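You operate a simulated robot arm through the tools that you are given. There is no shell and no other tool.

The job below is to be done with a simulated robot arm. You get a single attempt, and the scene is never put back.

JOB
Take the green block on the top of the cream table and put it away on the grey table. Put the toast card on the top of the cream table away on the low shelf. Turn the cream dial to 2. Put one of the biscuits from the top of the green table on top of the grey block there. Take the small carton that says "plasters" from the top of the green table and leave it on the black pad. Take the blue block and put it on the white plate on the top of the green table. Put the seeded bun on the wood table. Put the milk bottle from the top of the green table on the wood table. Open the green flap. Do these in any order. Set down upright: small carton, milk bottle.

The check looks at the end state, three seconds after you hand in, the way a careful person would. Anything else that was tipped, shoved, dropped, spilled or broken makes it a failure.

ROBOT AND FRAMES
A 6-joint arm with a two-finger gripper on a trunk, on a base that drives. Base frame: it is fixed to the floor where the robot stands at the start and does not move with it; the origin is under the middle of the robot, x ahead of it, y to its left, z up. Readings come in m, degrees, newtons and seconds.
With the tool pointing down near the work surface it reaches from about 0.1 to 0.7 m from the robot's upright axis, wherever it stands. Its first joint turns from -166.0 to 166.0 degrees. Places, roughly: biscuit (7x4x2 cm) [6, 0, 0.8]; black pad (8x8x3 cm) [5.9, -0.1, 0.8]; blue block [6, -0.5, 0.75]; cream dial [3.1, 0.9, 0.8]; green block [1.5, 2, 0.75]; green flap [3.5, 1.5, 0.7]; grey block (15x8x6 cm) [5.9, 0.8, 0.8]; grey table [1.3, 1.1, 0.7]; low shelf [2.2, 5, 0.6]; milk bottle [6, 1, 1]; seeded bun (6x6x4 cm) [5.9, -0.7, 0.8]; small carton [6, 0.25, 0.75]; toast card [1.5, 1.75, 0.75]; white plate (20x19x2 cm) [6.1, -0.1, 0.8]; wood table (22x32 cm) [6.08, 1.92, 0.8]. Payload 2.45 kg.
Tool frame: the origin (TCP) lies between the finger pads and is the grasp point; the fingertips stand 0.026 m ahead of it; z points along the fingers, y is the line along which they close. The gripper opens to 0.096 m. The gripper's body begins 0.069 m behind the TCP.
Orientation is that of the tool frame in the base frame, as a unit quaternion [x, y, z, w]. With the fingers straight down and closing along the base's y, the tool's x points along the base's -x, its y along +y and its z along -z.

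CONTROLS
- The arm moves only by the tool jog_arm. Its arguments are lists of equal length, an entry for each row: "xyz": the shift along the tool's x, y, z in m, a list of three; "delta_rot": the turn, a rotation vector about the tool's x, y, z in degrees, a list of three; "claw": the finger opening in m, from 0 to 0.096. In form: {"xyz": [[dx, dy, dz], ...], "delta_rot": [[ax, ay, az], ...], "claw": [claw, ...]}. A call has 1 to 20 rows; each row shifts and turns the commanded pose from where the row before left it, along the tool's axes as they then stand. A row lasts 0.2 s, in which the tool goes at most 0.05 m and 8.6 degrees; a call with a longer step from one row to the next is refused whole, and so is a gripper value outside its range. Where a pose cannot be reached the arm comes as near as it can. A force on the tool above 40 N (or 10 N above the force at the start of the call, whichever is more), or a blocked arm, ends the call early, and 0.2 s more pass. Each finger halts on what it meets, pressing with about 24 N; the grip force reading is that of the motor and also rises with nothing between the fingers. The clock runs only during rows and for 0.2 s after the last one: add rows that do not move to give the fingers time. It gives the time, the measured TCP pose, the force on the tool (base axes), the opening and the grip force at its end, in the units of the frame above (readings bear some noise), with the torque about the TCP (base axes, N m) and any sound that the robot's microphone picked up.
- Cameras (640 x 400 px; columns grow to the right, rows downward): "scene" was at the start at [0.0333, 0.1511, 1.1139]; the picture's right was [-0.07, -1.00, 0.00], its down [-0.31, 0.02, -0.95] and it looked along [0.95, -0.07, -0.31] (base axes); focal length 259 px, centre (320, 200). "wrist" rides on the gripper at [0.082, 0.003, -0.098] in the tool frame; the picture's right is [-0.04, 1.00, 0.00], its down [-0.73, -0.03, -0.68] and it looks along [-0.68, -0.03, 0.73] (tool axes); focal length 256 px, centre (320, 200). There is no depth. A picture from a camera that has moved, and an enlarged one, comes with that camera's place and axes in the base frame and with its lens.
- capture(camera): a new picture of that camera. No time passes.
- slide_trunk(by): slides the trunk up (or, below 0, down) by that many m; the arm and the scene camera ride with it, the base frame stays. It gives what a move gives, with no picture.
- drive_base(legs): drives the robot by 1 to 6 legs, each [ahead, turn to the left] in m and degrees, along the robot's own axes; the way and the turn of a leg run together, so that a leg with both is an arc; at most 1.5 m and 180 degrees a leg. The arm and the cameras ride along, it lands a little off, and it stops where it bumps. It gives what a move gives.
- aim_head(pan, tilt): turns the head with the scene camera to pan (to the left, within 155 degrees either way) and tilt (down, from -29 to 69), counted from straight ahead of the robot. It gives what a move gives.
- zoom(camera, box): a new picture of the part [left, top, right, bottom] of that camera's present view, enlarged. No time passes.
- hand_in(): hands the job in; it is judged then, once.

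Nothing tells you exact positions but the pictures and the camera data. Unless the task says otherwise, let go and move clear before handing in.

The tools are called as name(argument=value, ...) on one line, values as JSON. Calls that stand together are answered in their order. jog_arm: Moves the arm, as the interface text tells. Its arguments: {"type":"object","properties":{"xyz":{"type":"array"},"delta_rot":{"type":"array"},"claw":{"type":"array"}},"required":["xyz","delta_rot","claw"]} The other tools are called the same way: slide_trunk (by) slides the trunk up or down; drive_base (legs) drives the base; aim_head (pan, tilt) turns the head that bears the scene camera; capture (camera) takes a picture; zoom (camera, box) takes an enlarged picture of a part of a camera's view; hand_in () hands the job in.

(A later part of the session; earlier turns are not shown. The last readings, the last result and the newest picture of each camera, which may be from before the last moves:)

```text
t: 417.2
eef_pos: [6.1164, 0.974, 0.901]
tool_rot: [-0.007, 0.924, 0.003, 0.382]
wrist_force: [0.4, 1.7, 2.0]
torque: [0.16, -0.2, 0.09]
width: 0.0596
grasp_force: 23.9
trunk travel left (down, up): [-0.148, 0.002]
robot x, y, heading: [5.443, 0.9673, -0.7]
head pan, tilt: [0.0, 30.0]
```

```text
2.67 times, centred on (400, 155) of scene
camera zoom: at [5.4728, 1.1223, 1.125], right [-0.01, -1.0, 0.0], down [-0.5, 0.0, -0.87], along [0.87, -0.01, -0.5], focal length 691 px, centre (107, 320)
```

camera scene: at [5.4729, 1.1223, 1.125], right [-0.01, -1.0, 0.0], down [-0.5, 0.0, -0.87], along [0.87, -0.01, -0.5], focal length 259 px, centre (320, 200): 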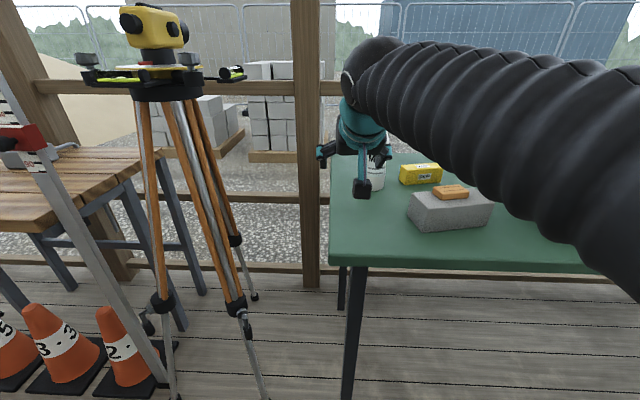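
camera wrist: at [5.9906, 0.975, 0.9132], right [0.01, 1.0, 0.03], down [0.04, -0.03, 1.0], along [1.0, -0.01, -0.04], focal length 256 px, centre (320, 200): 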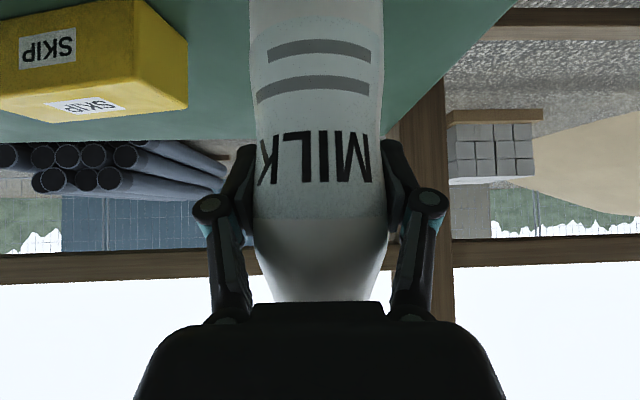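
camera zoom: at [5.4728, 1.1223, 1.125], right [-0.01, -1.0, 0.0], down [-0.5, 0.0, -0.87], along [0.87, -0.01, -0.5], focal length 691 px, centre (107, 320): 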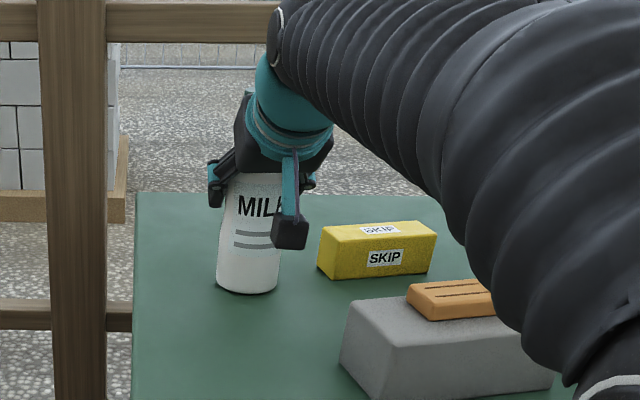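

Gripped at 59.6 mm. Lift straight up 5 cm and check.

jog_arm(xyz=[[-0.007, 0, -0.007], [-0.0142, 0, -0.0142], [-0.0142, 0, -0.0142], [0, 0, 0]], delta_rot=[[0, 0, 0], [0, 0, 0], [0, 0, 0], [0, 0, 0]], claw=[0.05, 0.05, 0.05, 0.05])

capture(camera="wrist")

zoom(camera="scene", box=[280, 80, 520, 230])

```text
t: 418.2
eef_pos: [6.1164, 0.9751, 0.9496]
tool_rot: [-0.006, 0.925, 0.003, 0.381]
wrist_force: [0.7, -0.2, -3.1]
torque: [0.01, -0.03, 0.0]
width: 0.0595
grasp_force: 24.2
trunk travel left (down, up): [-0.148, 0.002]
robot x, y, heading: [5.4448, 0.962, -0.6]
head pan, tilt: [0.0, 30.0]
```

```text
taken
camera wrist: at [5.9901, 0.9773, 0.9623], right [0.01, 1.0, 0.03], down [0.04, -0.03, 1.0], along [1.0, -0.01, -0.04], focal length 256 px, centre (320, 200)
```

wrist: 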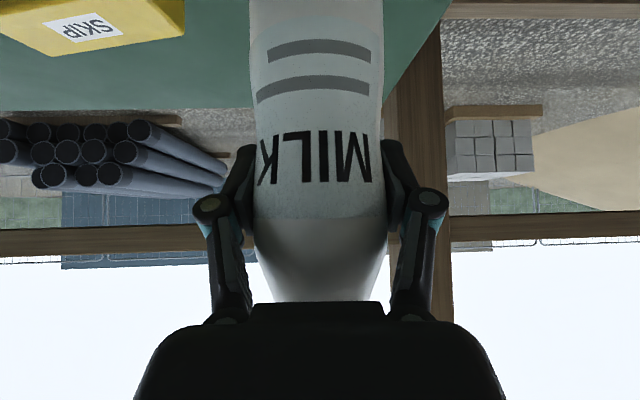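

```text
2.67 times, centred on (400, 155) of scene
camera zoom: at [5.4731, 1.1223, 1.1249], right [-0.01, -1.0, 0.0], down [-0.5, 0.0, -0.87], along [0.87, -0.01, -0.5], focal length 691 px, centre (107, 320)
```

zoom: 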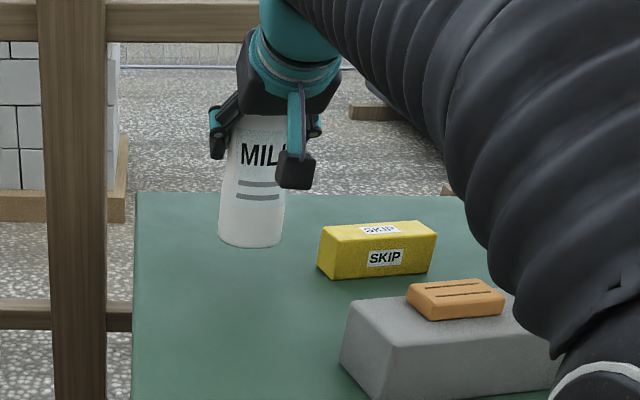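

The bottle hangs upright and free. I retract it toward me (slightly left, clear of the grey block), raise it a bit more, then drive to the wood table.

jog_arm(xyz=[[0.0233, 0.006, -0.0233], [0.0233, 0.006, -0.0233], [0.0233, 0.006, -0.0233], [0.0233, 0.006, -0.0233], [0.0233, 0, -0.0233], [-0.0125, 0, -0.0125], [0, 0, 0]], delta_rot=[[0, 0, 0], [0, 0, 0], [0, 0, 0], [0, 0, 0], [0, 0, 0], [0, 0, 0], [0, 0, 0]], claw=[0.05, 0.05, 0.05, 0.05, 0.05, 0.05, 0.05])

capture(camera="scene")

```text
t: 419.8
eef_pos: [5.9519, 0.9982, 0.9658]
tool_rot: [-0.007, 0.924, 0.003, 0.383]
wrist_force: [-0.4, 0.0, -2.9]
torque: [0.01, -0.01, -0.02]
width: 0.0596
grasp_force: 24.1
trunk travel left (down, up): [-0.148, 0.002]
robot x, y, heading: [5.4407, 0.9659, -0.6]
head pan, tilt: [0.0, 30.0]
```

```text
taken
camera scene: at [5.473, 1.1223, 1.1249], right [-0.01, -1.0, 0.0], down [-0.5, 0.0, -0.87], along [0.87, -0.01, -0.5], focal length 259 px, centre (320, 200)
```

scene: 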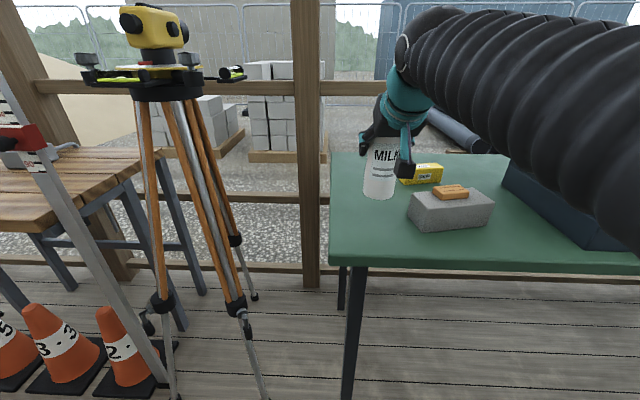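

drive_base(legs=[[-0.18, 0], [0, 91], [0.97, 0], [0, -91]])

aim_head(pan=8, tilt=28)

capture(camera="scene")

capture(camera="wrist")

```text
t: 432.6
eef_pos: [5.7278, 2.1736, 0.9675]
tool_rot: [-0.192, 0.904, 0.08, 0.373]
wrist_force: [-0.2, 0.1, -2.8]
torque: [0.02, -0.02, 0.01]
width: 0.0597
grasp_force: 24.1
trunk travel left (down, up): [-0.148, 0.002]
robot x, y, heading: [5.2691, 1.9436, 22.5]
head pan, tilt: [0.0, 30.0]
stopped in leg 4: the robot was blocked; the commanded pose is now the measured one
```

```text
t: 433.2
eef_pos: [5.728, 2.174, 0.9672]
tool_rot: [-0.192, 0.904, 0.08, 0.374]
wrist_force: [-0.7, 0.4, -2.8]
torque: [0.0, 0.02, -0.01]
width: 0.0597
grasp_force: 23.8
trunk travel left (down, up): [-0.148, 0.002]
robot x, y, heading: [5.2732, 1.9432, 22.8]
head pan, tilt: [8.0, 28.0]
```

```text
taken
camera scene: at [5.234, 2.1114, 1.1281], right [0.51, -0.86, 0.0], down [-0.4, -0.24, -0.88], along [0.76, 0.45, -0.47], focal length 259 px, centre (320, 200)
```

scene: 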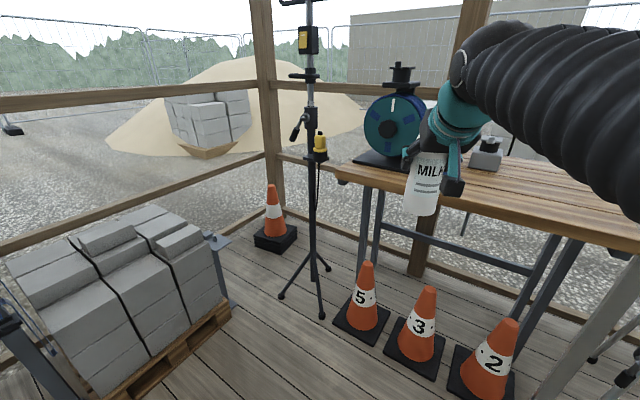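

```text
taken
camera wrist: at [5.6114, 2.1259, 0.9792], right [-0.38, 0.92, 0.03], down [0.05, -0.01, 1.0], along [0.92, 0.38, -0.04], focal length 256 px, centre (320, 200)
```

wrist: 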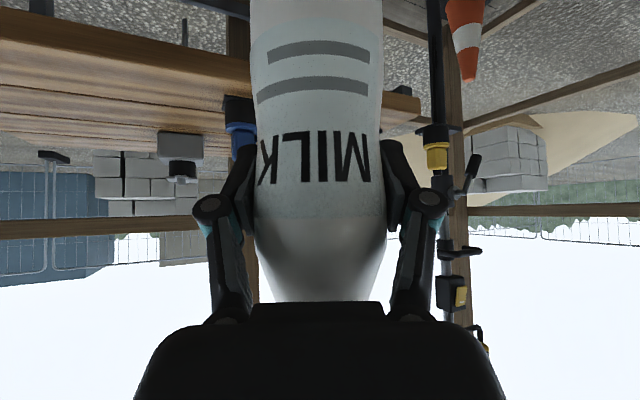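

The turn was blocked at heading 22°. I'll look to the right to see what my arm is near.

aim_head(pan=-45, tilt=25)

capture(camera="scene")

aim_head(pan=-20, tilt=45)

capture(camera="scene")

```text
t: 434.5
eef_pos: [5.7289, 2.1746, 0.9659]
tool_rot: [-0.192, 0.904, 0.079, 0.374]
wrist_force: [0.3, -0.9, -3.4]
torque: [0.01, 0.0, -0.02]
width: 0.0595
grasp_force: 24.3
trunk travel left (down, up): [-0.148, 0.002]
robot x, y, heading: [5.2753, 1.9445, 22.6]
head pan, tilt: [-45.0, 25.0]
```

```text
taken
camera scene: at [5.241, 2.03, 1.1329], right [-0.38, -0.93, 0.0], down [-0.39, 0.16, -0.91], along [0.84, -0.34, -0.42], focal length 259 px, centre (320, 200)
```

scene: 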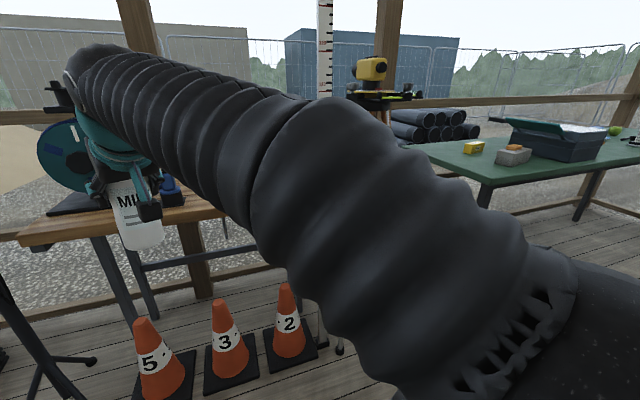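

```text
t: 435.4
eef_pos: [5.7272, 2.1756, 0.9666]
tool_rot: [-0.193, 0.904, 0.08, 0.373]
wrist_force: [0.1, -0.6, -3.3]
torque: [0.04, -0.02, 0.02]
width: 0.0594
grasp_force: 24.5
trunk travel left (down, up): [-0.148, 0.002]
robot x, y, heading: [5.2686, 1.945, 22.8]
head pan, tilt: [-20.0, 45.0]
```

```text
taken
camera scene: at [5.2369, 2.0687, 1.1024], right [0.05, -1.0, 0.0], down [-0.71, -0.03, -0.71], along [0.71, 0.03, -0.71], focal length 259 px, centre (320, 200)
```

scene: 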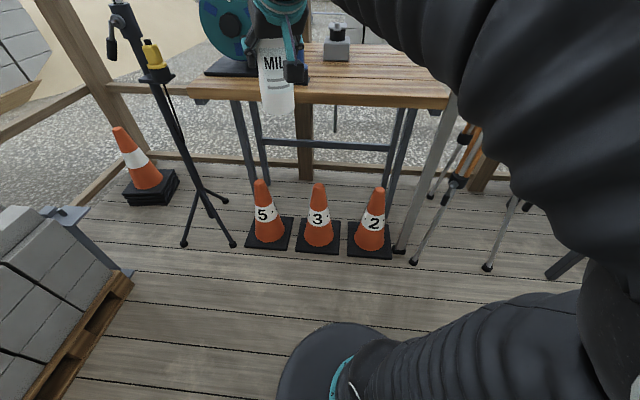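

Nothing obvious is touching (tool force is unchanged). I'll try a small further turn to see if it is really blocked.

drive_base(legs=[[0, -8]])

aim_head(pan=-90, tilt=40)

capture(camera="scene")

aim_head(pan=90, tilt=45)

capture(camera="scene")

```text
t: 436.4
eef_pos: [5.7561, 2.1108, 0.9664]
tool_rot: [-0.13, 0.915, 0.054, 0.378]
wrist_force: [-0.6, -0.1, -3.1]
torque: [0.03, 0.03, 0.01]
width: 0.0594
grasp_force: 24.1
trunk travel left (down, up): [-0.148, 0.002]
robot x, y, heading: [5.2714, 1.9429, 14.8]
head pan, tilt: [-20.0, 45.0]
```

```text
t: 437.8
eef_pos: [5.7561, 2.1103, 0.9668]
tool_rot: [-0.129, 0.915, 0.054, 0.378]
wrist_force: [0.1, 0.2, -2.4]
torque: [0.0, -0.02, 0.0]
width: 0.0595
grasp_force: 24.2
trunk travel left (down, up): [-0.148, 0.002]
robot x, y, heading: [5.2713, 1.941, 14.8]
head pan, tilt: [-90.0, 40.0]
```

```text
taken
camera scene: at [5.1954, 1.9974, 1.1096], right [-0.97, -0.26, 0.0], down [-0.17, 0.62, -0.77], along [0.2, -0.74, -0.64], focal length 259 px, centre (320, 200)
```

scene: 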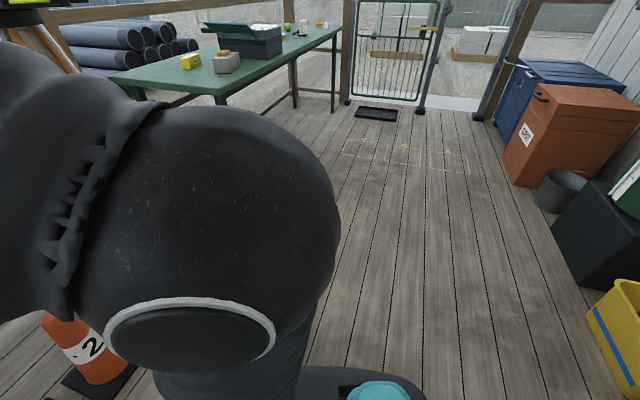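

```text
t: 440.5
eef_pos: [5.7564, 2.1094, 0.9674]
tool_rot: [-0.129, 0.915, 0.053, 0.378]
wrist_force: [0.4, 1.0, -3.0]
torque: [-0.01, 0.01, 0.01]
width: 0.0593
grasp_force: 23.7
trunk travel left (down, up): [-0.148, 0.002]
robot x, y, heading: [5.2731, 1.9404, 14.8]
head pan, tilt: [90.0, 45.0]
```

```text
taken
camera scene: at [5.1526, 2.1581, 1.1023], right [0.97, 0.26, 0.0], down [0.18, -0.68, -0.71], along [-0.18, 0.68, -0.71], focal length 259 px, centre (320, 200)
```

scene: 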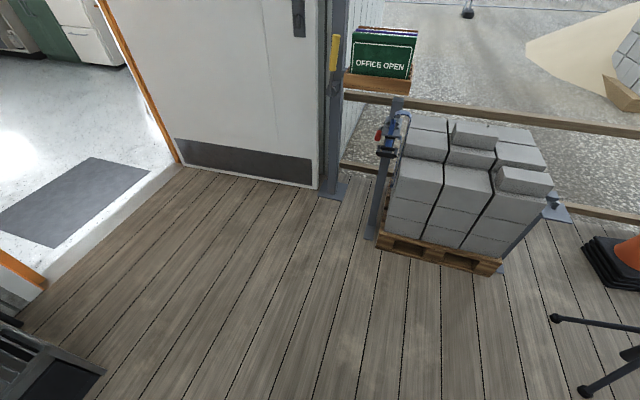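

It turns freely now, so I'll finish turning in two small steps.

drive_base(legs=[[0, -7], [0, -7]])

aim_head(pan=0, tilt=30)

capture(camera="scene")

capture(camera="wrist")

```text
t: 442.0
eef_pos: [5.781, 1.9895, 0.9662]
tool_rot: [-0.018, 0.924, 0.007, 0.381]
wrist_force: [-0.2, -1.0, -3.0]
torque: [0.02, 0.0, 0.05]
width: 0.0594
grasp_force: 23.9
trunk travel left (down, up): [-0.148, 0.002]
robot x, y, heading: [5.2734, 1.9452, 0.9]
head pan, tilt: [90.0, 45.0]
```

```text
t: 443.6
eef_pos: [5.7809, 1.99, 0.9667]
tool_rot: [-0.018, 0.924, 0.007, 0.381]
wrist_force: [-0.3, 0.7, -2.7]
torque: [-0.04, -0.01, 0.03]
width: 0.0595
grasp_force: 24.3
trunk travel left (down, up): [-0.148, 0.002]
robot x, y, heading: [5.2723, 1.947, 1.1]
head pan, tilt: [0.0, 30.0]
```

```text
taken
camera scene: at [5.2996, 2.1009, 1.1249], right [0.02, -1.0, 0.0], down [-0.5, -0.01, -0.87], along [0.87, 0.02, -0.5], focal length 259 px, centre (320, 200)
```

scene: 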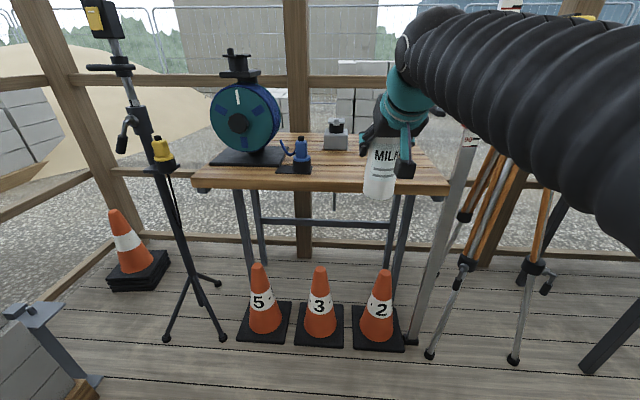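

```text
taken
camera wrist: at [5.6553, 1.9875, 0.9791], right [-0.01, 1.0, 0.03], down [0.04, -0.03, 1.0], along [1.0, 0.01, -0.04], focal length 256 px, centre (320, 200)
```

wrist: 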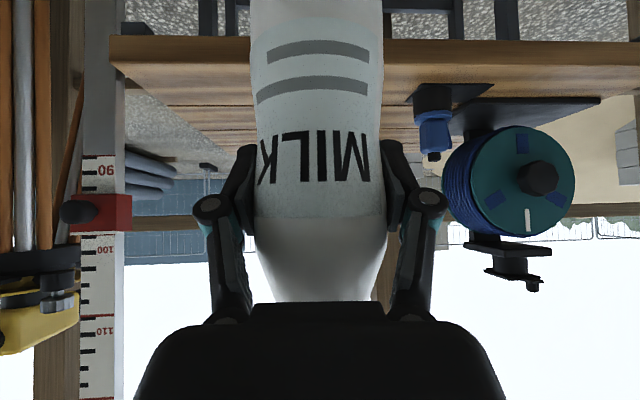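

The wood table's right end is at y≈1.75, front edge x≈5.94, z≈0.80. I'll drive 0.15 m closer, with the bottle's base at z≈0.86, and then extend over the free area.

drive_base(legs=[[0.15, 0]])

capture(camera="scene")

capture(camera="wrist")

```text
t: 445.0
eef_pos: [5.9313, 1.9932, 0.9666]
tool_rot: [-0.02, 0.925, 0.008, 0.38]
wrist_force: [-0.8, 0.8, -2.5]
torque: [0.0, -0.01, -0.02]
width: 0.0592
grasp_force: 24.0
trunk travel left (down, up): [-0.148, 0.002]
robot x, y, heading: [5.4238, 1.9447, 1.1]
head pan, tilt: [0.0, 30.0]
```

```text
taken
camera scene: at [5.4497, 2.1037, 1.125], right [0.02, -1.0, 0.0], down [-0.5, -0.01, -0.87], along [0.87, 0.02, -0.5], focal length 259 px, centre (320, 200)
```

scene: 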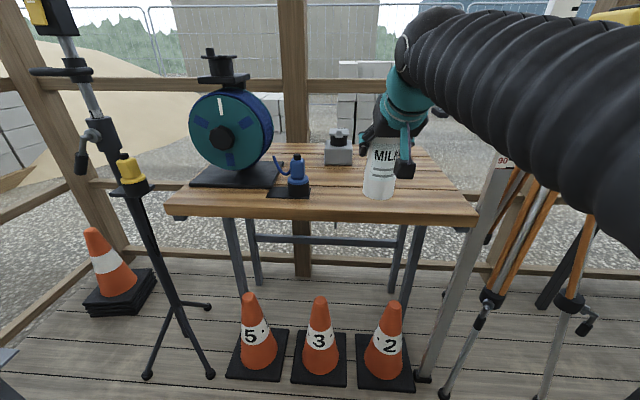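

```text
taken
camera wrist: at [5.8055, 1.9906, 0.9791], right [-0.01, 1.0, 0.03], down [0.04, -0.03, 1.0], along [1.0, 0.01, -0.04], focal length 256 px, centre (320, 200)
```

wrist: 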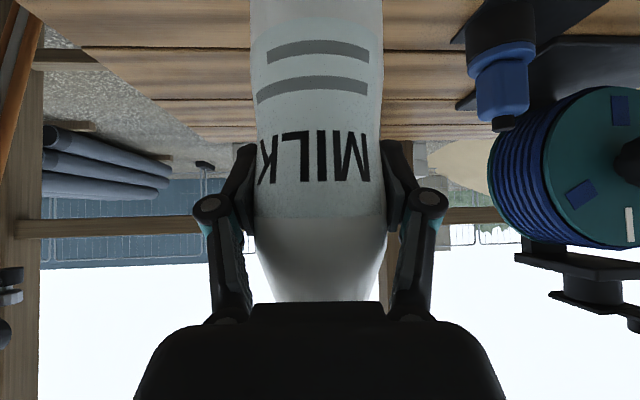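

Extending over the table by 16 cm to about (6.09, 1.99).

jog_arm(xyz=[[-0.0226, 0, 0.0226], [-0.0226, 0, 0.0226], [-0.0226, 0, 0.0226], [-0.0226, 0, 0.0226], [-0.0226, 0, 0.0226], [0, 0, 0]], delta_rot=[[0, 0, 0], [0, 0, 0], [0, 0, 0], [0, 0, 0], [0, 0, 0], [0, 0, 0]], claw=[0.05, 0.05, 0.05, 0.05, 0.05, 0.05])

capture(camera="scene")

zoom(camera="scene", box=[260, 90, 500, 240])

```text
t: 446.4
eef_pos: [6.0925, 2.0, 0.9638]
tool_rot: [-0.018, 0.924, 0.007, 0.381]
wrist_force: [-0.1, 0.5, -2.0]
torque: [0.0, -0.03, 0.0]
width: 0.0594
grasp_force: 24.2
trunk travel left (down, up): [-0.148, 0.002]
robot x, y, heading: [5.4243, 1.9435, 1.2]
head pan, tilt: [0.0, 30.0]
```

```text
taken
camera scene: at [5.4498, 2.1037, 1.1249], right [0.02, -1.0, 0.0], down [-0.5, -0.01, -0.87], along [0.87, 0.02, -0.5], focal length 259 px, centre (320, 200)
```

scene: 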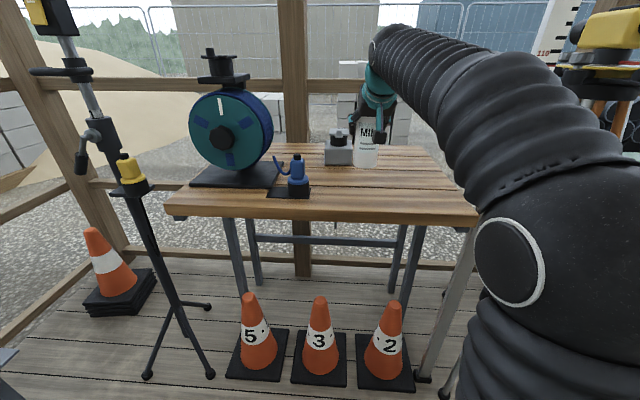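

```text
2.67 times, centred on (380, 165) of scene
camera zoom: at [5.4498, 2.1037, 1.1249], right [0.02, -1.0, 0.0], down [-0.5, -0.01, -0.87], along [0.87, 0.02, -0.5], focal length 691 px, centre (160, 293)
```

zoom: 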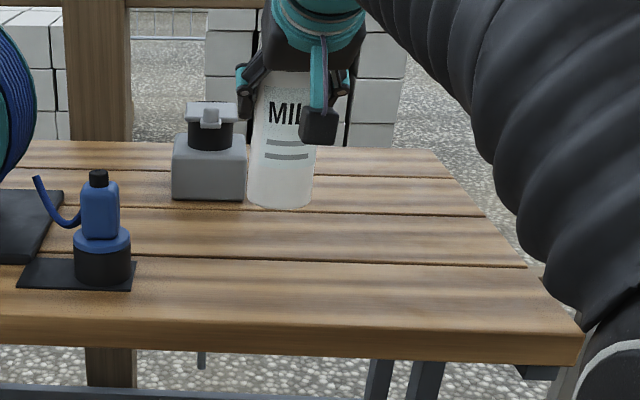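

The spot below is free (grey bottle and blue pump are both >12 cm away). I lower most of the way, then in small steps.

jog_arm(xyz=[[0.0159, 0, 0.0159], [0.0159, 0, 0.0159], [0, 0, 0]], delta_rot=[[0, 0, 0], [0, 0, 0], [0, 0, 0]], claw=[0.05, 0.05, 0.05])

zoom(camera="scene", box=[280, 110, 440, 210])

capture(camera="wrist")

```text
t: 447.2
eef_pos: [6.0918, 2.0005, 0.921]
tool_rot: [-0.019, 0.924, 0.008, 0.382]
wrist_force: [-0.2, -0.3, -3.2]
torque: [-0.02, -0.03, 0.01]
width: 0.0593
grasp_force: 23.7
trunk travel left (down, up): [-0.148, 0.002]
robot x, y, heading: [5.4239, 1.9459, 0.8]
head pan, tilt: [0.0, 30.0]
```

```text
4.00 times, centred on (360, 160) of scene
camera zoom: at [5.4498, 2.1037, 1.125], right [0.02, -1.0, 0.0], down [-0.5, -0.01, -0.87], along [0.87, 0.02, -0.5], focal length 1037 px, centre (160, 360)
```

zoom: 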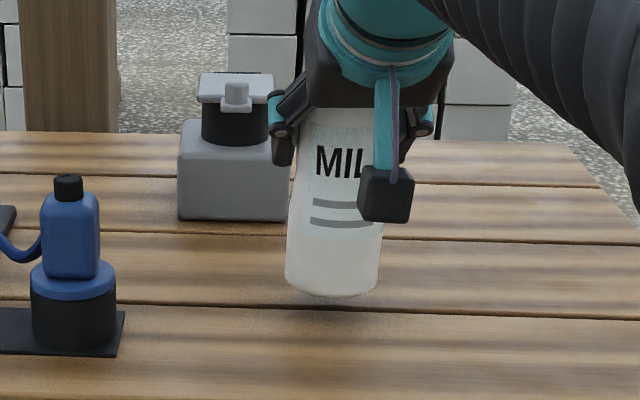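

```text
taken
camera wrist: at [5.966, 1.9984, 0.9327], right [-0.01, 1.0, 0.03], down [0.04, -0.03, 1.0], along [1.0, 0.01, -0.04], focal length 256 px, centre (320, 200)
```

wrist: 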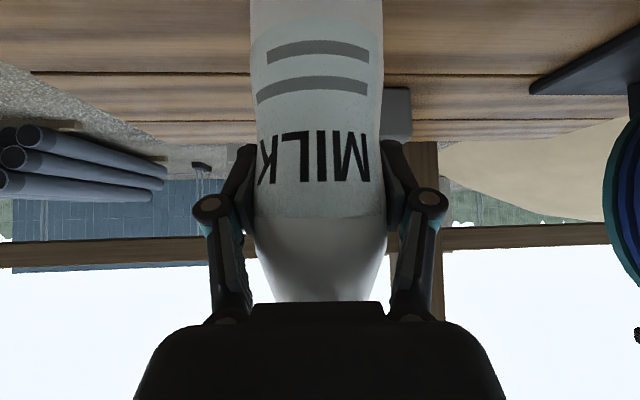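

jog_arm(xyz=[[0.0035, 0, 0.0035], [0.0028, 0, 0.0028], [0, 0, 0]], delta_rot=[[0, 0, 0], [0, 0, 0], [0, 0, 0]], claw=[0.05, 0.05, 0.05])

jog_arm(xyz=[[0.0021, 0, 0.0021], [0, 0, 0]], delta_rot=[[0, 0, 0], [0, 0, 0]], claw=[0.05, 0.05])

jog_arm(xyz=[[0.0018, 0, 0.0018], [0, 0, 0]], delta_rot=[[0, 0, 0], [0, 0, 0]], claw=[0.05, 0.05])

zoom(camera="scene", box=[280, 110, 440, 210])

```text
t: 448.0
eef_pos: [6.0919, 1.9998, 0.91]
tool_rot: [-0.019, 0.925, 0.008, 0.38]
wrist_force: [-0.8, -0.4, -3.3]
torque: [-0.02, -0.05, -0.01]
width: 0.0595
grasp_force: 24.1
trunk travel left (down, up): [-0.148, 0.002]
robot x, y, heading: [5.4229, 1.9438, 1.2]
head pan, tilt: [0.0, 30.0]
```

```text
t: 448.6
eef_pos: [6.092, 1.9999, 0.9076]
tool_rot: [-0.019, 0.924, 0.008, 0.381]
wrist_force: [0.2, 0.3, -3.0]
torque: [0.0, -0.02, 0.0]
width: 0.0596
grasp_force: 24.7
trunk travel left (down, up): [-0.148, 0.002]
robot x, y, heading: [5.4201, 1.9443, 1.2]
head pan, tilt: [0.0, 30.0]
```

```text
t: 449.2
eef_pos: [6.0927, 2.0005, 0.9054]
tool_rot: [-0.019, 0.924, 0.008, 0.381]
wrist_force: [0.0, -0.3, -3.3]
torque: [0.0, -0.04, -0.01]
width: 0.0592
grasp_force: 23.5
trunk travel left (down, up): [-0.148, 0.002]
robot x, y, heading: [5.4193, 1.9449, 1.1]
head pan, tilt: [0.0, 30.0]
```

```text
4.00 times, centred on (360, 160) of scene
camera zoom: at [5.4498, 2.1037, 1.125], right [0.02, -1.0, 0.0], down [-0.5, -0.01, -0.87], along [0.87, 0.02, -0.5], focal length 1037 px, centre (160, 360)
```

zoom: 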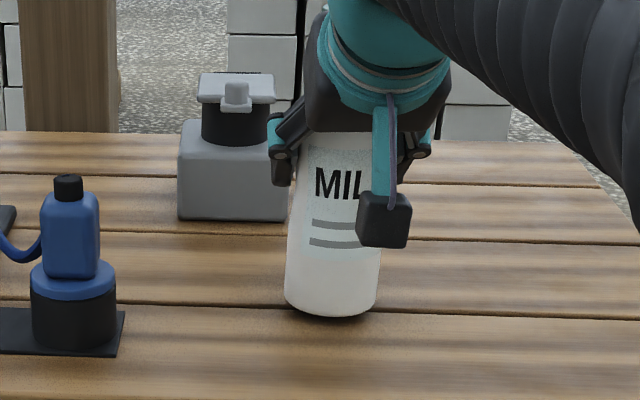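

jog_arm(xyz=[[0.0021, 0, 0.0021], [0, 0, 0]], delta_rot=[[0, 0, 0], [0, 0, 0]], claw=[0.05, 0.05])

jog_arm(xyz=[[0.0018, 0, 0.0018], [0, 0, 0]], delta_rot=[[0, 0, 0], [0, 0, 0]], claw=[0.05, 0.05])

jog_arm(xyz=[[0.0018, 0, 0.0018], [0, 0, 0]], delta_rot=[[0, 0, 0], [0, 0, 0]], claw=[0.05, 0.05])

jog_arm(xyz=[[0.0018, 0, 0.0018], [0, 0, 0]], delta_rot=[[0, 0, 0], [0, 0, 0]], claw=[0.05, 0.05])

```text
t: 449.8
eef_pos: [6.0918, 2.0005, 0.9039]
tool_rot: [-0.019, 0.924, 0.008, 0.381]
wrist_force: [0.2, -0.5, -2.8]
torque: [-0.03, -0.02, 0.01]
width: 0.0593
grasp_force: 24.9
trunk travel left (down, up): [-0.148, 0.002]
robot x, y, heading: [5.4206, 1.9453, 1.3]
head pan, tilt: [0.0, 30.0]
```

```text
t: 450.4
eef_pos: [6.0914, 1.9986, 0.9011]
tool_rot: [-0.019, 0.924, 0.007, 0.382]
wrist_force: [0.5, 0.5, -0.2]
torque: [0.1, -0.05, 0.04]
width: 0.0596
grasp_force: 24.1
trunk travel left (down, up): [-0.148, 0.002]
robot x, y, heading: [5.4234, 1.9468, 1.2]
head pan, tilt: [0.0, 30.0]
```

```text
t: 451.0
eef_pos: [6.0912, 1.9998, 0.9009]
tool_rot: [-0.018, 0.924, 0.007, 0.382]
wrist_force: [-2.8, 0.8, 11.5]
torque: [-0.1, -0.07, 0.0]
width: 0.0595
grasp_force: 24.2
trunk travel left (down, up): [-0.148, 0.002]
robot x, y, heading: [5.4238, 1.9482, 1.2]
head pan, tilt: [0.0, 30.0]
```

```text
t: 451.6
eef_pos: [6.0897, 1.9991, 0.8974]
tool_rot: [-0.018, 0.924, 0.008, 0.383]
wrist_force: [-2.6, 0.6, 22.0]
torque: [-0.19, -0.1, -0.09]
width: 0.0596
grasp_force: 23.2
trunk travel left (down, up): [-0.148, 0.002]
robot x, y, heading: [5.4233, 1.9455, 1.2]
head pan, tilt: [0.0, 30.0]
```

The bottle is standing on the wood table (contact 22 N). I unload slightly, open wide, and withdraw straight back.

jog_arm(xyz=[[-0.0018, 0, -0.0018], [0, 0, 0], [0, 0, 0], [0, 0, 0], [0, 0, 0]], delta_rot=[[0, 0, 0], [0, 0, 0], [0, 0, 0], [0, 0, 0], [0, 0, 0]], claw=[0.056, 0.07, 0.085, 0.094, 0.094])

jog_arm(xyz=[[0.014, 0, -0.014], [0.02, 0, -0.02], [0.0233, 0, -0.0233], [0.0233, 0, -0.0233], [0.0233, 0, -0.0233], [0, 0, 0]], delta_rot=[[0, 0, 0], [0, 0, 0], [0, 0, 0], [0, 0, 0], [0, 0, 0], [0, 0, 0]], claw=[0.094, 0.094, 0.094, 0.094, 0.094, 0.094])

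capture(camera="wrist")

zoom(camera="scene", box=[260, 90, 500, 240])

```text
t: 452.8
eef_pos: [6.0911, 1.9999, 0.8985]
tool_rot: [-0.019, 0.924, 0.008, 0.382]
wrist_force: [0.1, -0.9, -0.7]
torque: [-0.02, -0.07, -0.01]
width: 0.0938
grasp_force: 0.2
trunk travel left (down, up): [-0.148, 0.002]
robot x, y, heading: [5.4259, 1.9466, 0.9]
head pan, tilt: [0.0, 30.0]
```

```text
t: 454.2
eef_pos: [5.9442, 1.9939, 0.8982]
tool_rot: [-0.018, 0.924, 0.008, 0.381]
wrist_force: [0.6, -0.3, -0.3]
torque: [-0.01, -0.02, 0.0]
width: 0.0941
grasp_force: 0.1
trunk travel left (down, up): [-0.148, 0.002]
robot x, y, heading: [5.4207, 1.9448, 1.0]
head pan, tilt: [0.0, 30.0]
```

```text
taken
camera wrist: at [5.8183, 1.9921, 0.9116], right [-0.01, 1.0, 0.03], down [0.04, -0.03, 1.0], along [1.0, 0.01, -0.04], focal length 256 px, centre (320, 200)
```

wrist: 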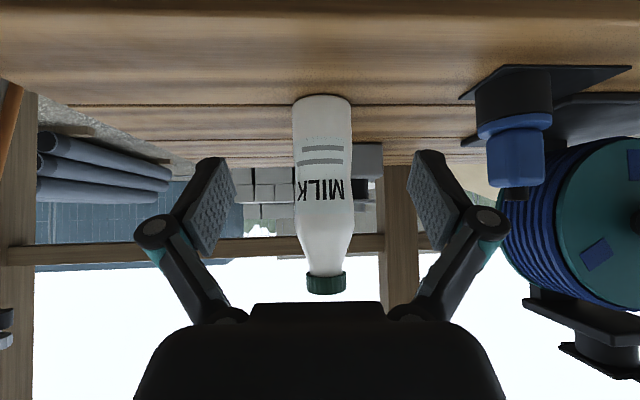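

```text
2.67 times, centred on (380, 165) of scene
camera zoom: at [5.4497, 2.1037, 1.125], right [0.02, -1.0, 0.0], down [-0.5, -0.01, -0.87], along [0.87, 0.02, -0.5], focal length 691 px, centre (160, 293)
```

zoom: 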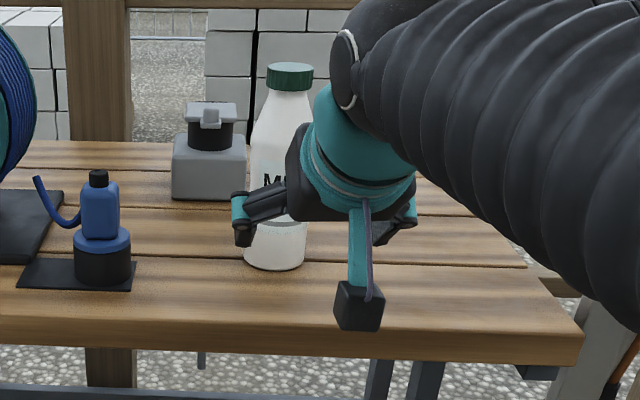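

The milk bottle stands upright on the wood table. I bring the tool back to pointing down and then drive to the far right end of the green table for the bun.

jog_arm(xyz=[[0.007, 0, -0.0354], [0.007, 0, -0.0354], [0, 0, 0], [0, 0, 0], [0, 0, 0], [0, 0, 0], [0, 0, 0], [0, 0, 0], [0, 0, 0]], delta_rot=[[0, 0, 0], [0, 0, 0], [0, 7.5, 0], [0, 7.5, 0], [0, 7.5, 0], [0, 7.5, 0], [0, 7.5, 0], [0, 7.5, 0], [0, 0, 0]], claw=[0.094, 0.094, 0.094, 0.094, 0.094, 0.094, 0.094, 0.094, 0.094])

jog_arm(xyz=[[0.03, 0, 0], [0.03, 0, 0], [0, 0, 0]], delta_rot=[[0, 0, 0], [0, 0, 0], [0, 0, 0]], claw=[0.09, 0.09, 0.09])

drive_base(legs=[[-0.15, 0]])

capture(camera="scene")

```text
t: 456.2
eef_pos: [5.8848, 1.9904, 0.94]
tool_rot: [-0.02, 1.0, -0.001, -0.002]
wrist_force: [-0.6, -0.3, 0.0]
torque: [0.01, -0.02, -0.01]
width: 0.0941
grasp_force: 0.1
trunk travel left (down, up): [-0.148, 0.002]
robot x, y, heading: [5.4234, 1.9452, 1.1]
head pan, tilt: [0.0, 30.0]
```

```text
t: 457.0
eef_pos: [5.8242, 1.9889, 0.9387]
tool_rot: [-0.02, 1.0, 0.0, -0.001]
wrist_force: [0.5, 0.2, -0.6]
torque: [0.02, 0.01, 0.03]
width: 0.0901
grasp_force: 0.0
trunk travel left (down, up): [-0.148, 0.002]
robot x, y, heading: [5.4197, 1.9492, 1.0]
head pan, tilt: [0.0, 30.0]
```

```text
t: 458.4
eef_pos: [5.6794, 1.9863, 0.9386]
tool_rot: [-0.02, 1.0, 0.0, -0.001]
wrist_force: [-0.3, -0.3, 0.2]
torque: [0.02, 0.02, -0.04]
width: 0.0899
grasp_force: 0.0
trunk travel left (down, up): [-0.148, 0.002]
robot x, y, heading: [5.2728, 1.9415, 1.0]
head pan, tilt: [0.0, 30.0]
```

```text
taken
camera scene: at [5.3026, 2.1008, 1.125], right [0.02, -1.0, 0.0], down [-0.5, -0.01, -0.87], along [0.87, 0.02, -0.5], focal length 259 px, centre (320, 200)
```

scene: 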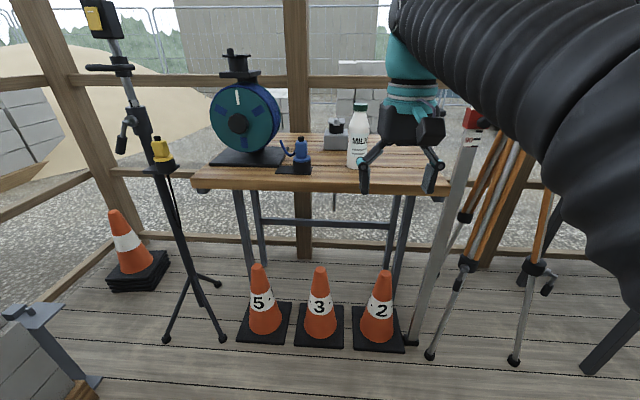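

drive_base(legs=[[0, -91], [1.3, 0], [1.22, 0], [0, 90]])

aim_head(pan=0, tilt=32)

capture(camera="scene")

capture(camera="wrist")

```text
t: 474.2
eef_pos: [5.2397, -0.992, 0.8906]
tool_rot: [0.723, 0.69, -0.001, -0.039]
wrist_force: [-26.0, 66.3, 11.1]
torque: [-6.55, -2.07, -2.54]
width: 0.09
grasp_force: 0.2
trunk travel left (down, up): [-0.148, 0.002]
robot x, y, heading: [5.1812, -0.5326, -88.2]
head pan, tilt: [0.0, 30.0]
stopped in leg 3: the robot was blocked; the commanded pose is now the measured one
```

```text
t: 474.8
eef_pos: [5.2366, -0.9907, 0.8931]
tool_rot: [0.712, 0.701, 0.012, -0.03]
wrist_force: [83.3, 132.3, -20.3]
torque: [-10.55, 7.06, 2.37]
width: 0.0902
grasp_force: 0.1
trunk travel left (down, up): [-0.148, 0.002]
robot x, y, heading: [5.182, -0.5338, -84.8]
head pan, tilt: [0.0, 32.0]
```

```text
taken
camera scene: at [5.3656, -0.4534, 1.1328], right [-1.0, -0.09, 0.03], down [-0.07, 0.46, -0.89], along [0.07, -0.89, -0.46], focal length 259 px, centre (320, 200)
```

scene: 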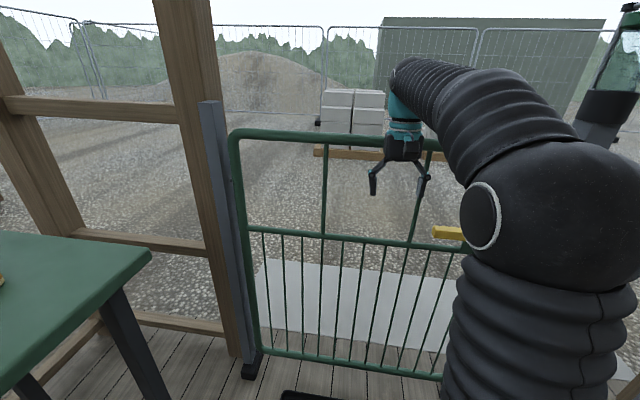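

```text
taken
camera wrist: at [5.2436, -0.9159, 0.996], right [1.0, -0.05, -0.03], down [-0.03, -0.77, 0.63], along [-0.05, -0.63, -0.77], focal length 256 px, centre (320, 200)
```

wrist: 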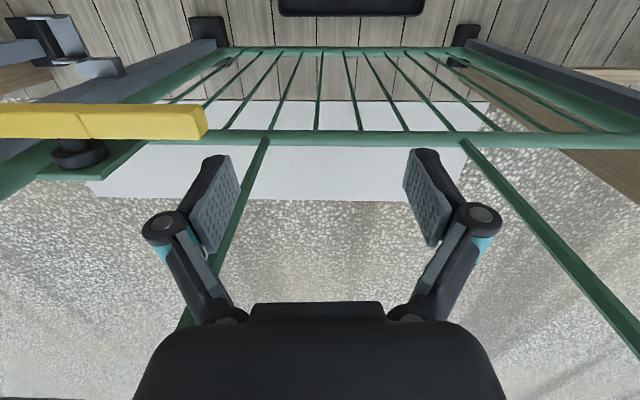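

My arm has bumped the gate at the end of the porch (y≈−1.0) while driving forward. I back away immediately, straight along my heading.

drive_base(legs=[[-0.12, 0]])

capture(camera="scene")

capture(camera="wrist")

```text
t: 475.6
eef_pos: [5.2258, -0.9952, 0.8817]
tool_rot: [0.712, 0.702, 0.004, -0.002]
wrist_force: [-63.9, 120.5, 40.0]
torque: [-13.62, -5.6, -4.87]
width: 0.0902
grasp_force: 0.0
trunk travel left (down, up): [-0.148, 0.002]
robot x, y, heading: [5.2165, -0.4499, -71.4]
head pan, tilt: [0.0, 32.0]
stopped in leg 1: the robot was blocked; the commanded pose is now the measured one
```

```text
taken
camera scene: at [5.3195, -0.2964, 1.1408], right [-0.95, -0.32, -0.01], down [-0.12, 0.4, -0.91], along [0.29, -0.86, -0.42], focal length 259 px, centre (320, 200)
```

scene: 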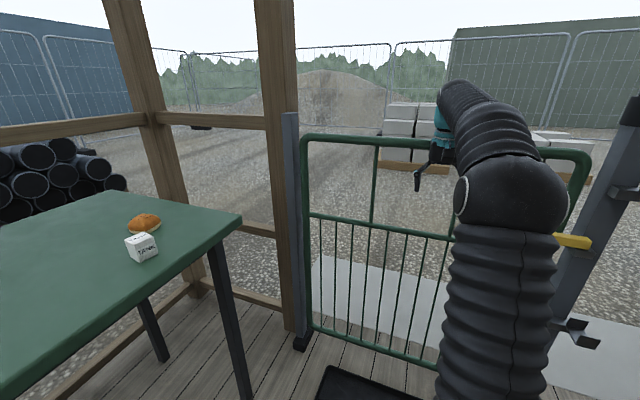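

```text
taken
camera wrist: at [5.2313, -0.9145, 0.9813], right [1.0, -0.05, 0.0], down [-0.04, -0.74, 0.67], along [-0.03, -0.67, -0.74], focal length 256 px, centre (320, 200)
```

wrist: 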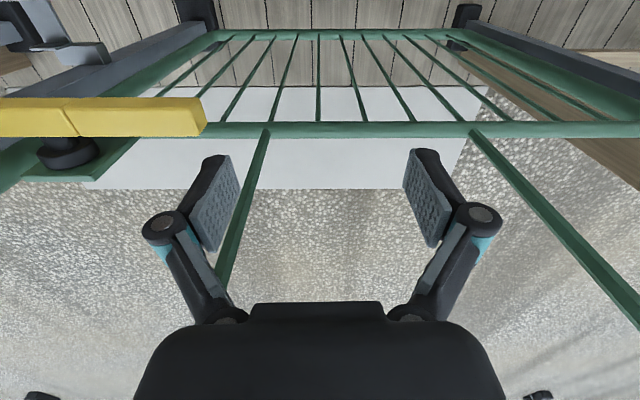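

The hand is still loaded against the gate and my body seems tilted. Before any further motion I look down at the base and at the hand.

aim_head(pan=0, tilt=65)

capture(camera="scene")

aim_head(pan=-20, tilt=15)

capture(camera="scene")

zoom(camera="scene", box=[220, 100, 460, 250])

```text
t: 476.5
eef_pos: [5.239, -1.002, 0.8526]
tool_rot: [0.709, 0.704, 0.02, -0.039]
wrist_force: [17.2, 254.2, -135.2]
torque: [-24.61, 0.09, 1.15]
width: 0.0901
grasp_force: 0.1
trunk travel left (down, up): [-0.148, 0.002]
robot x, y, heading: [5.2411, -0.4436, -73.7]
head pan, tilt: [0.0, 65.0]
```

```text
taken
camera scene: at [5.3667, -0.2837, 1.0901], right [-0.96, -0.28, 0.0], down [-0.24, 0.82, -0.52], along [0.14, -0.5, -0.85], focal length 259 px, centre (320, 200)
```

scene: 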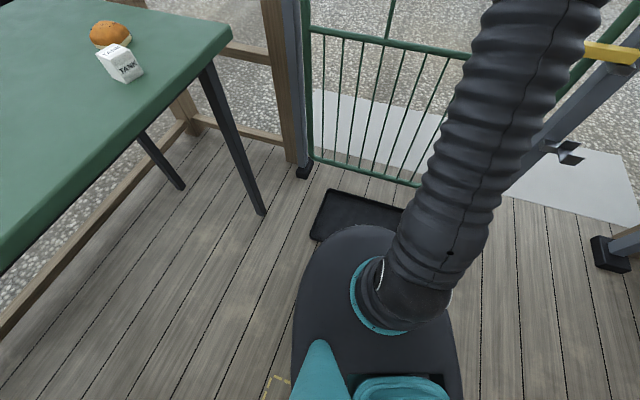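

```text
t: 477.7
eef_pos: [5.2393, -1.0012, 0.8545]
tool_rot: [0.709, 0.703, 0.022, -0.042]
wrist_force: [-4.8, 269.9, -146.6]
torque: [-25.61, -3.13, 0.25]
width: 0.09
grasp_force: 0.0
trunk travel left (down, up): [-0.148, 0.002]
robot x, y, heading: [5.2646, -0.4404, -75.4]
head pan, tilt: [-20.0, 15.0]
```

```text
taken
camera scene: at [5.3632, -0.3102, 1.165], right [-0.99, 0.09, -0.04], down [0.05, 0.15, -0.99], along [-0.09, -0.98, -0.16], focal length 259 px, centre (320, 200)
```

scene: 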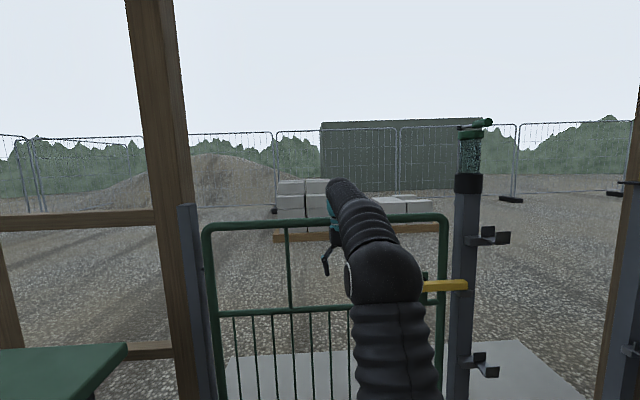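

```text
2.67 times, centred on (340, 175) of scene
camera zoom: at [5.3632, -0.3102, 1.165], right [-0.99, 0.09, -0.04], down [0.05, 0.15, -0.99], along [-0.09, -0.98, -0.16], focal length 691 px, centre (267, 267)
```

zoom: 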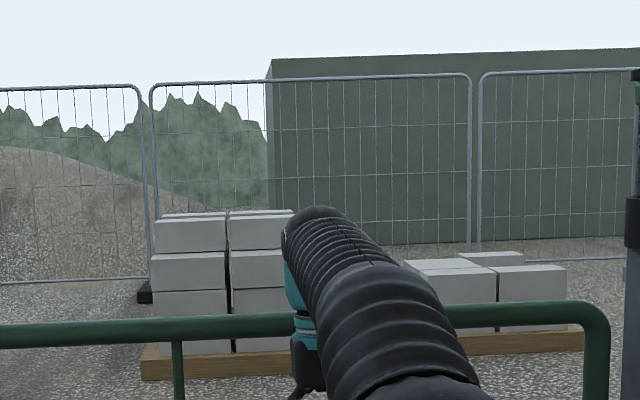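

The gripper is pressed against the gate's top rail and is propping my body backwards. I'll relieve it by pulling the tool gently back toward me.

jog_arm(xyz=[[0.01, 0, 0], [0.01, 0, 0], [0.01, 0, 0], [0.01, 0, 0], [0, 0, 0]], delta_rot=[[0, 0, 0], [0, 0, 0], [0, 0, 0], [0, 0, 0], [0, 0, 0]], claw=[0.09, 0.09, 0.09, 0.09, 0.09])

capture(camera="wrist")

capture(camera="scene")

```text
t: 478.1
eef_pos: [5.2454, -0.9966, 0.8382]
tool_rot: [0.713, 0.699, 0.019, -0.058]
wrist_force: [-5.9, 18.9, 19.2]
torque: [-1.81, -0.58, -0.03]
width: 0.0901
grasp_force: 0.1
trunk travel left (down, up): [-0.148, 0.002]
robot x, y, heading: [5.2773, -0.3962, -74.3]
head pan, tilt: [-20.0, 15.0]
stopped in row 1: the arm was blocked; the commanded pose is now the measured one
```

```text
taken
camera wrist: at [5.2565, -0.9265, 0.9454], right [1.0, -0.06, -0.06], down [-0.01, -0.8, 0.6], along [-0.08, -0.59, -0.8], focal length 256 px, centre (320, 200)
```

wrist: 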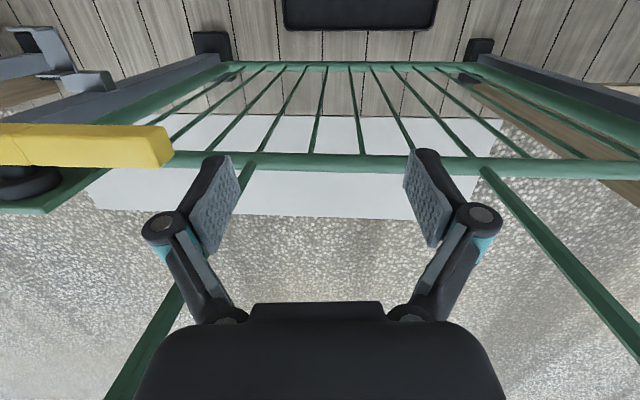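

```text
taken
camera scene: at [5.3654, -0.2547, 1.172], right [-1.0, 0.07, -0.04], down [0.05, 0.14, -0.99], along [-0.07, -0.99, -0.15], focal length 259 px, centre (320, 200)
```

scene: 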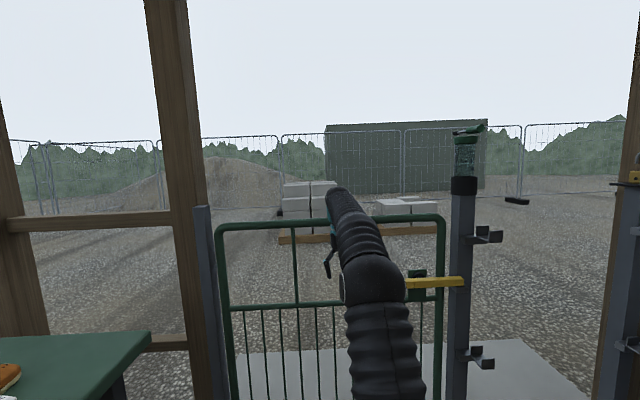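

My base front seems to have ridden onto the black tray on the floor. I need a careful look at it before moving further.

aim_head(pan=0, tilt=69)

zoom(camera="scene", box=[220, 120, 480, 283])

aim_head(pan=30, tilt=60)

capture(camera="scene")

```text
t: 479.3
eef_pos: [5.2486, -0.9952, 0.8353]
tool_rot: [0.718, 0.693, 0.023, -0.065]
wrist_force: [9.1, 100.8, 8.4]
torque: [-14.99, 1.28, 1.2]
width: 0.0901
grasp_force: 0.1
trunk travel left (down, up): [-0.148, 0.002]
robot x, y, heading: [5.3308, -0.3895, -87.2]
head pan, tilt: [0.0, 68.8]
```

```text
2.45 times, centred on (350, 202) of scene
camera zoom: at [5.4863, -0.2547, 1.0867], right [-1.0, -0.05, 0.0], down [-0.04, 0.88, -0.47], along [0.02, -0.47, -0.88], focal length 636 px, centre (246, 196)
```

zoom: 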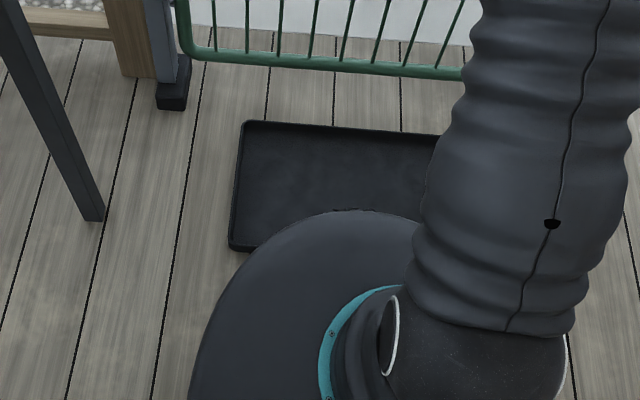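

```text
t: 480.2
eef_pos: [5.2489, -0.9952, 0.8359]
tool_rot: [0.713, 0.698, 0.022, -0.062]
wrist_force: [-11.4, 90.0, 31.9]
torque: [-14.54, -1.75, 0.08]
width: 0.09
grasp_force: 0.1
trunk travel left (down, up): [-0.148, 0.002]
robot x, y, heading: [5.3354, -0.3823, -93.2]
head pan, tilt: [30.0, 60.0]
```

```text
taken
camera scene: at [5.5311, -0.2732, 1.0972], right [-0.89, -0.45, 0.06], down [-0.39, 0.71, -0.58], along [0.22, -0.54, -0.81], focal length 259 px, centre (320, 200)
```

scene: 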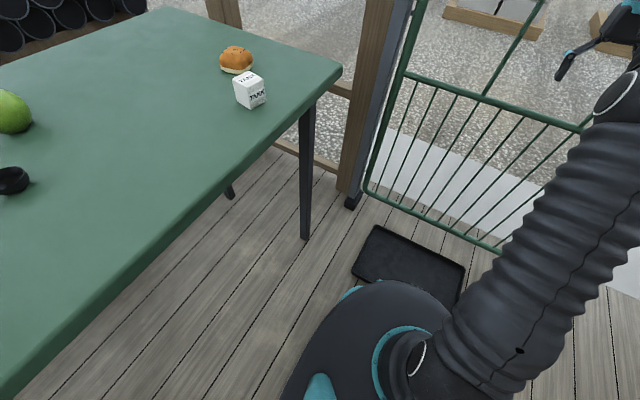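

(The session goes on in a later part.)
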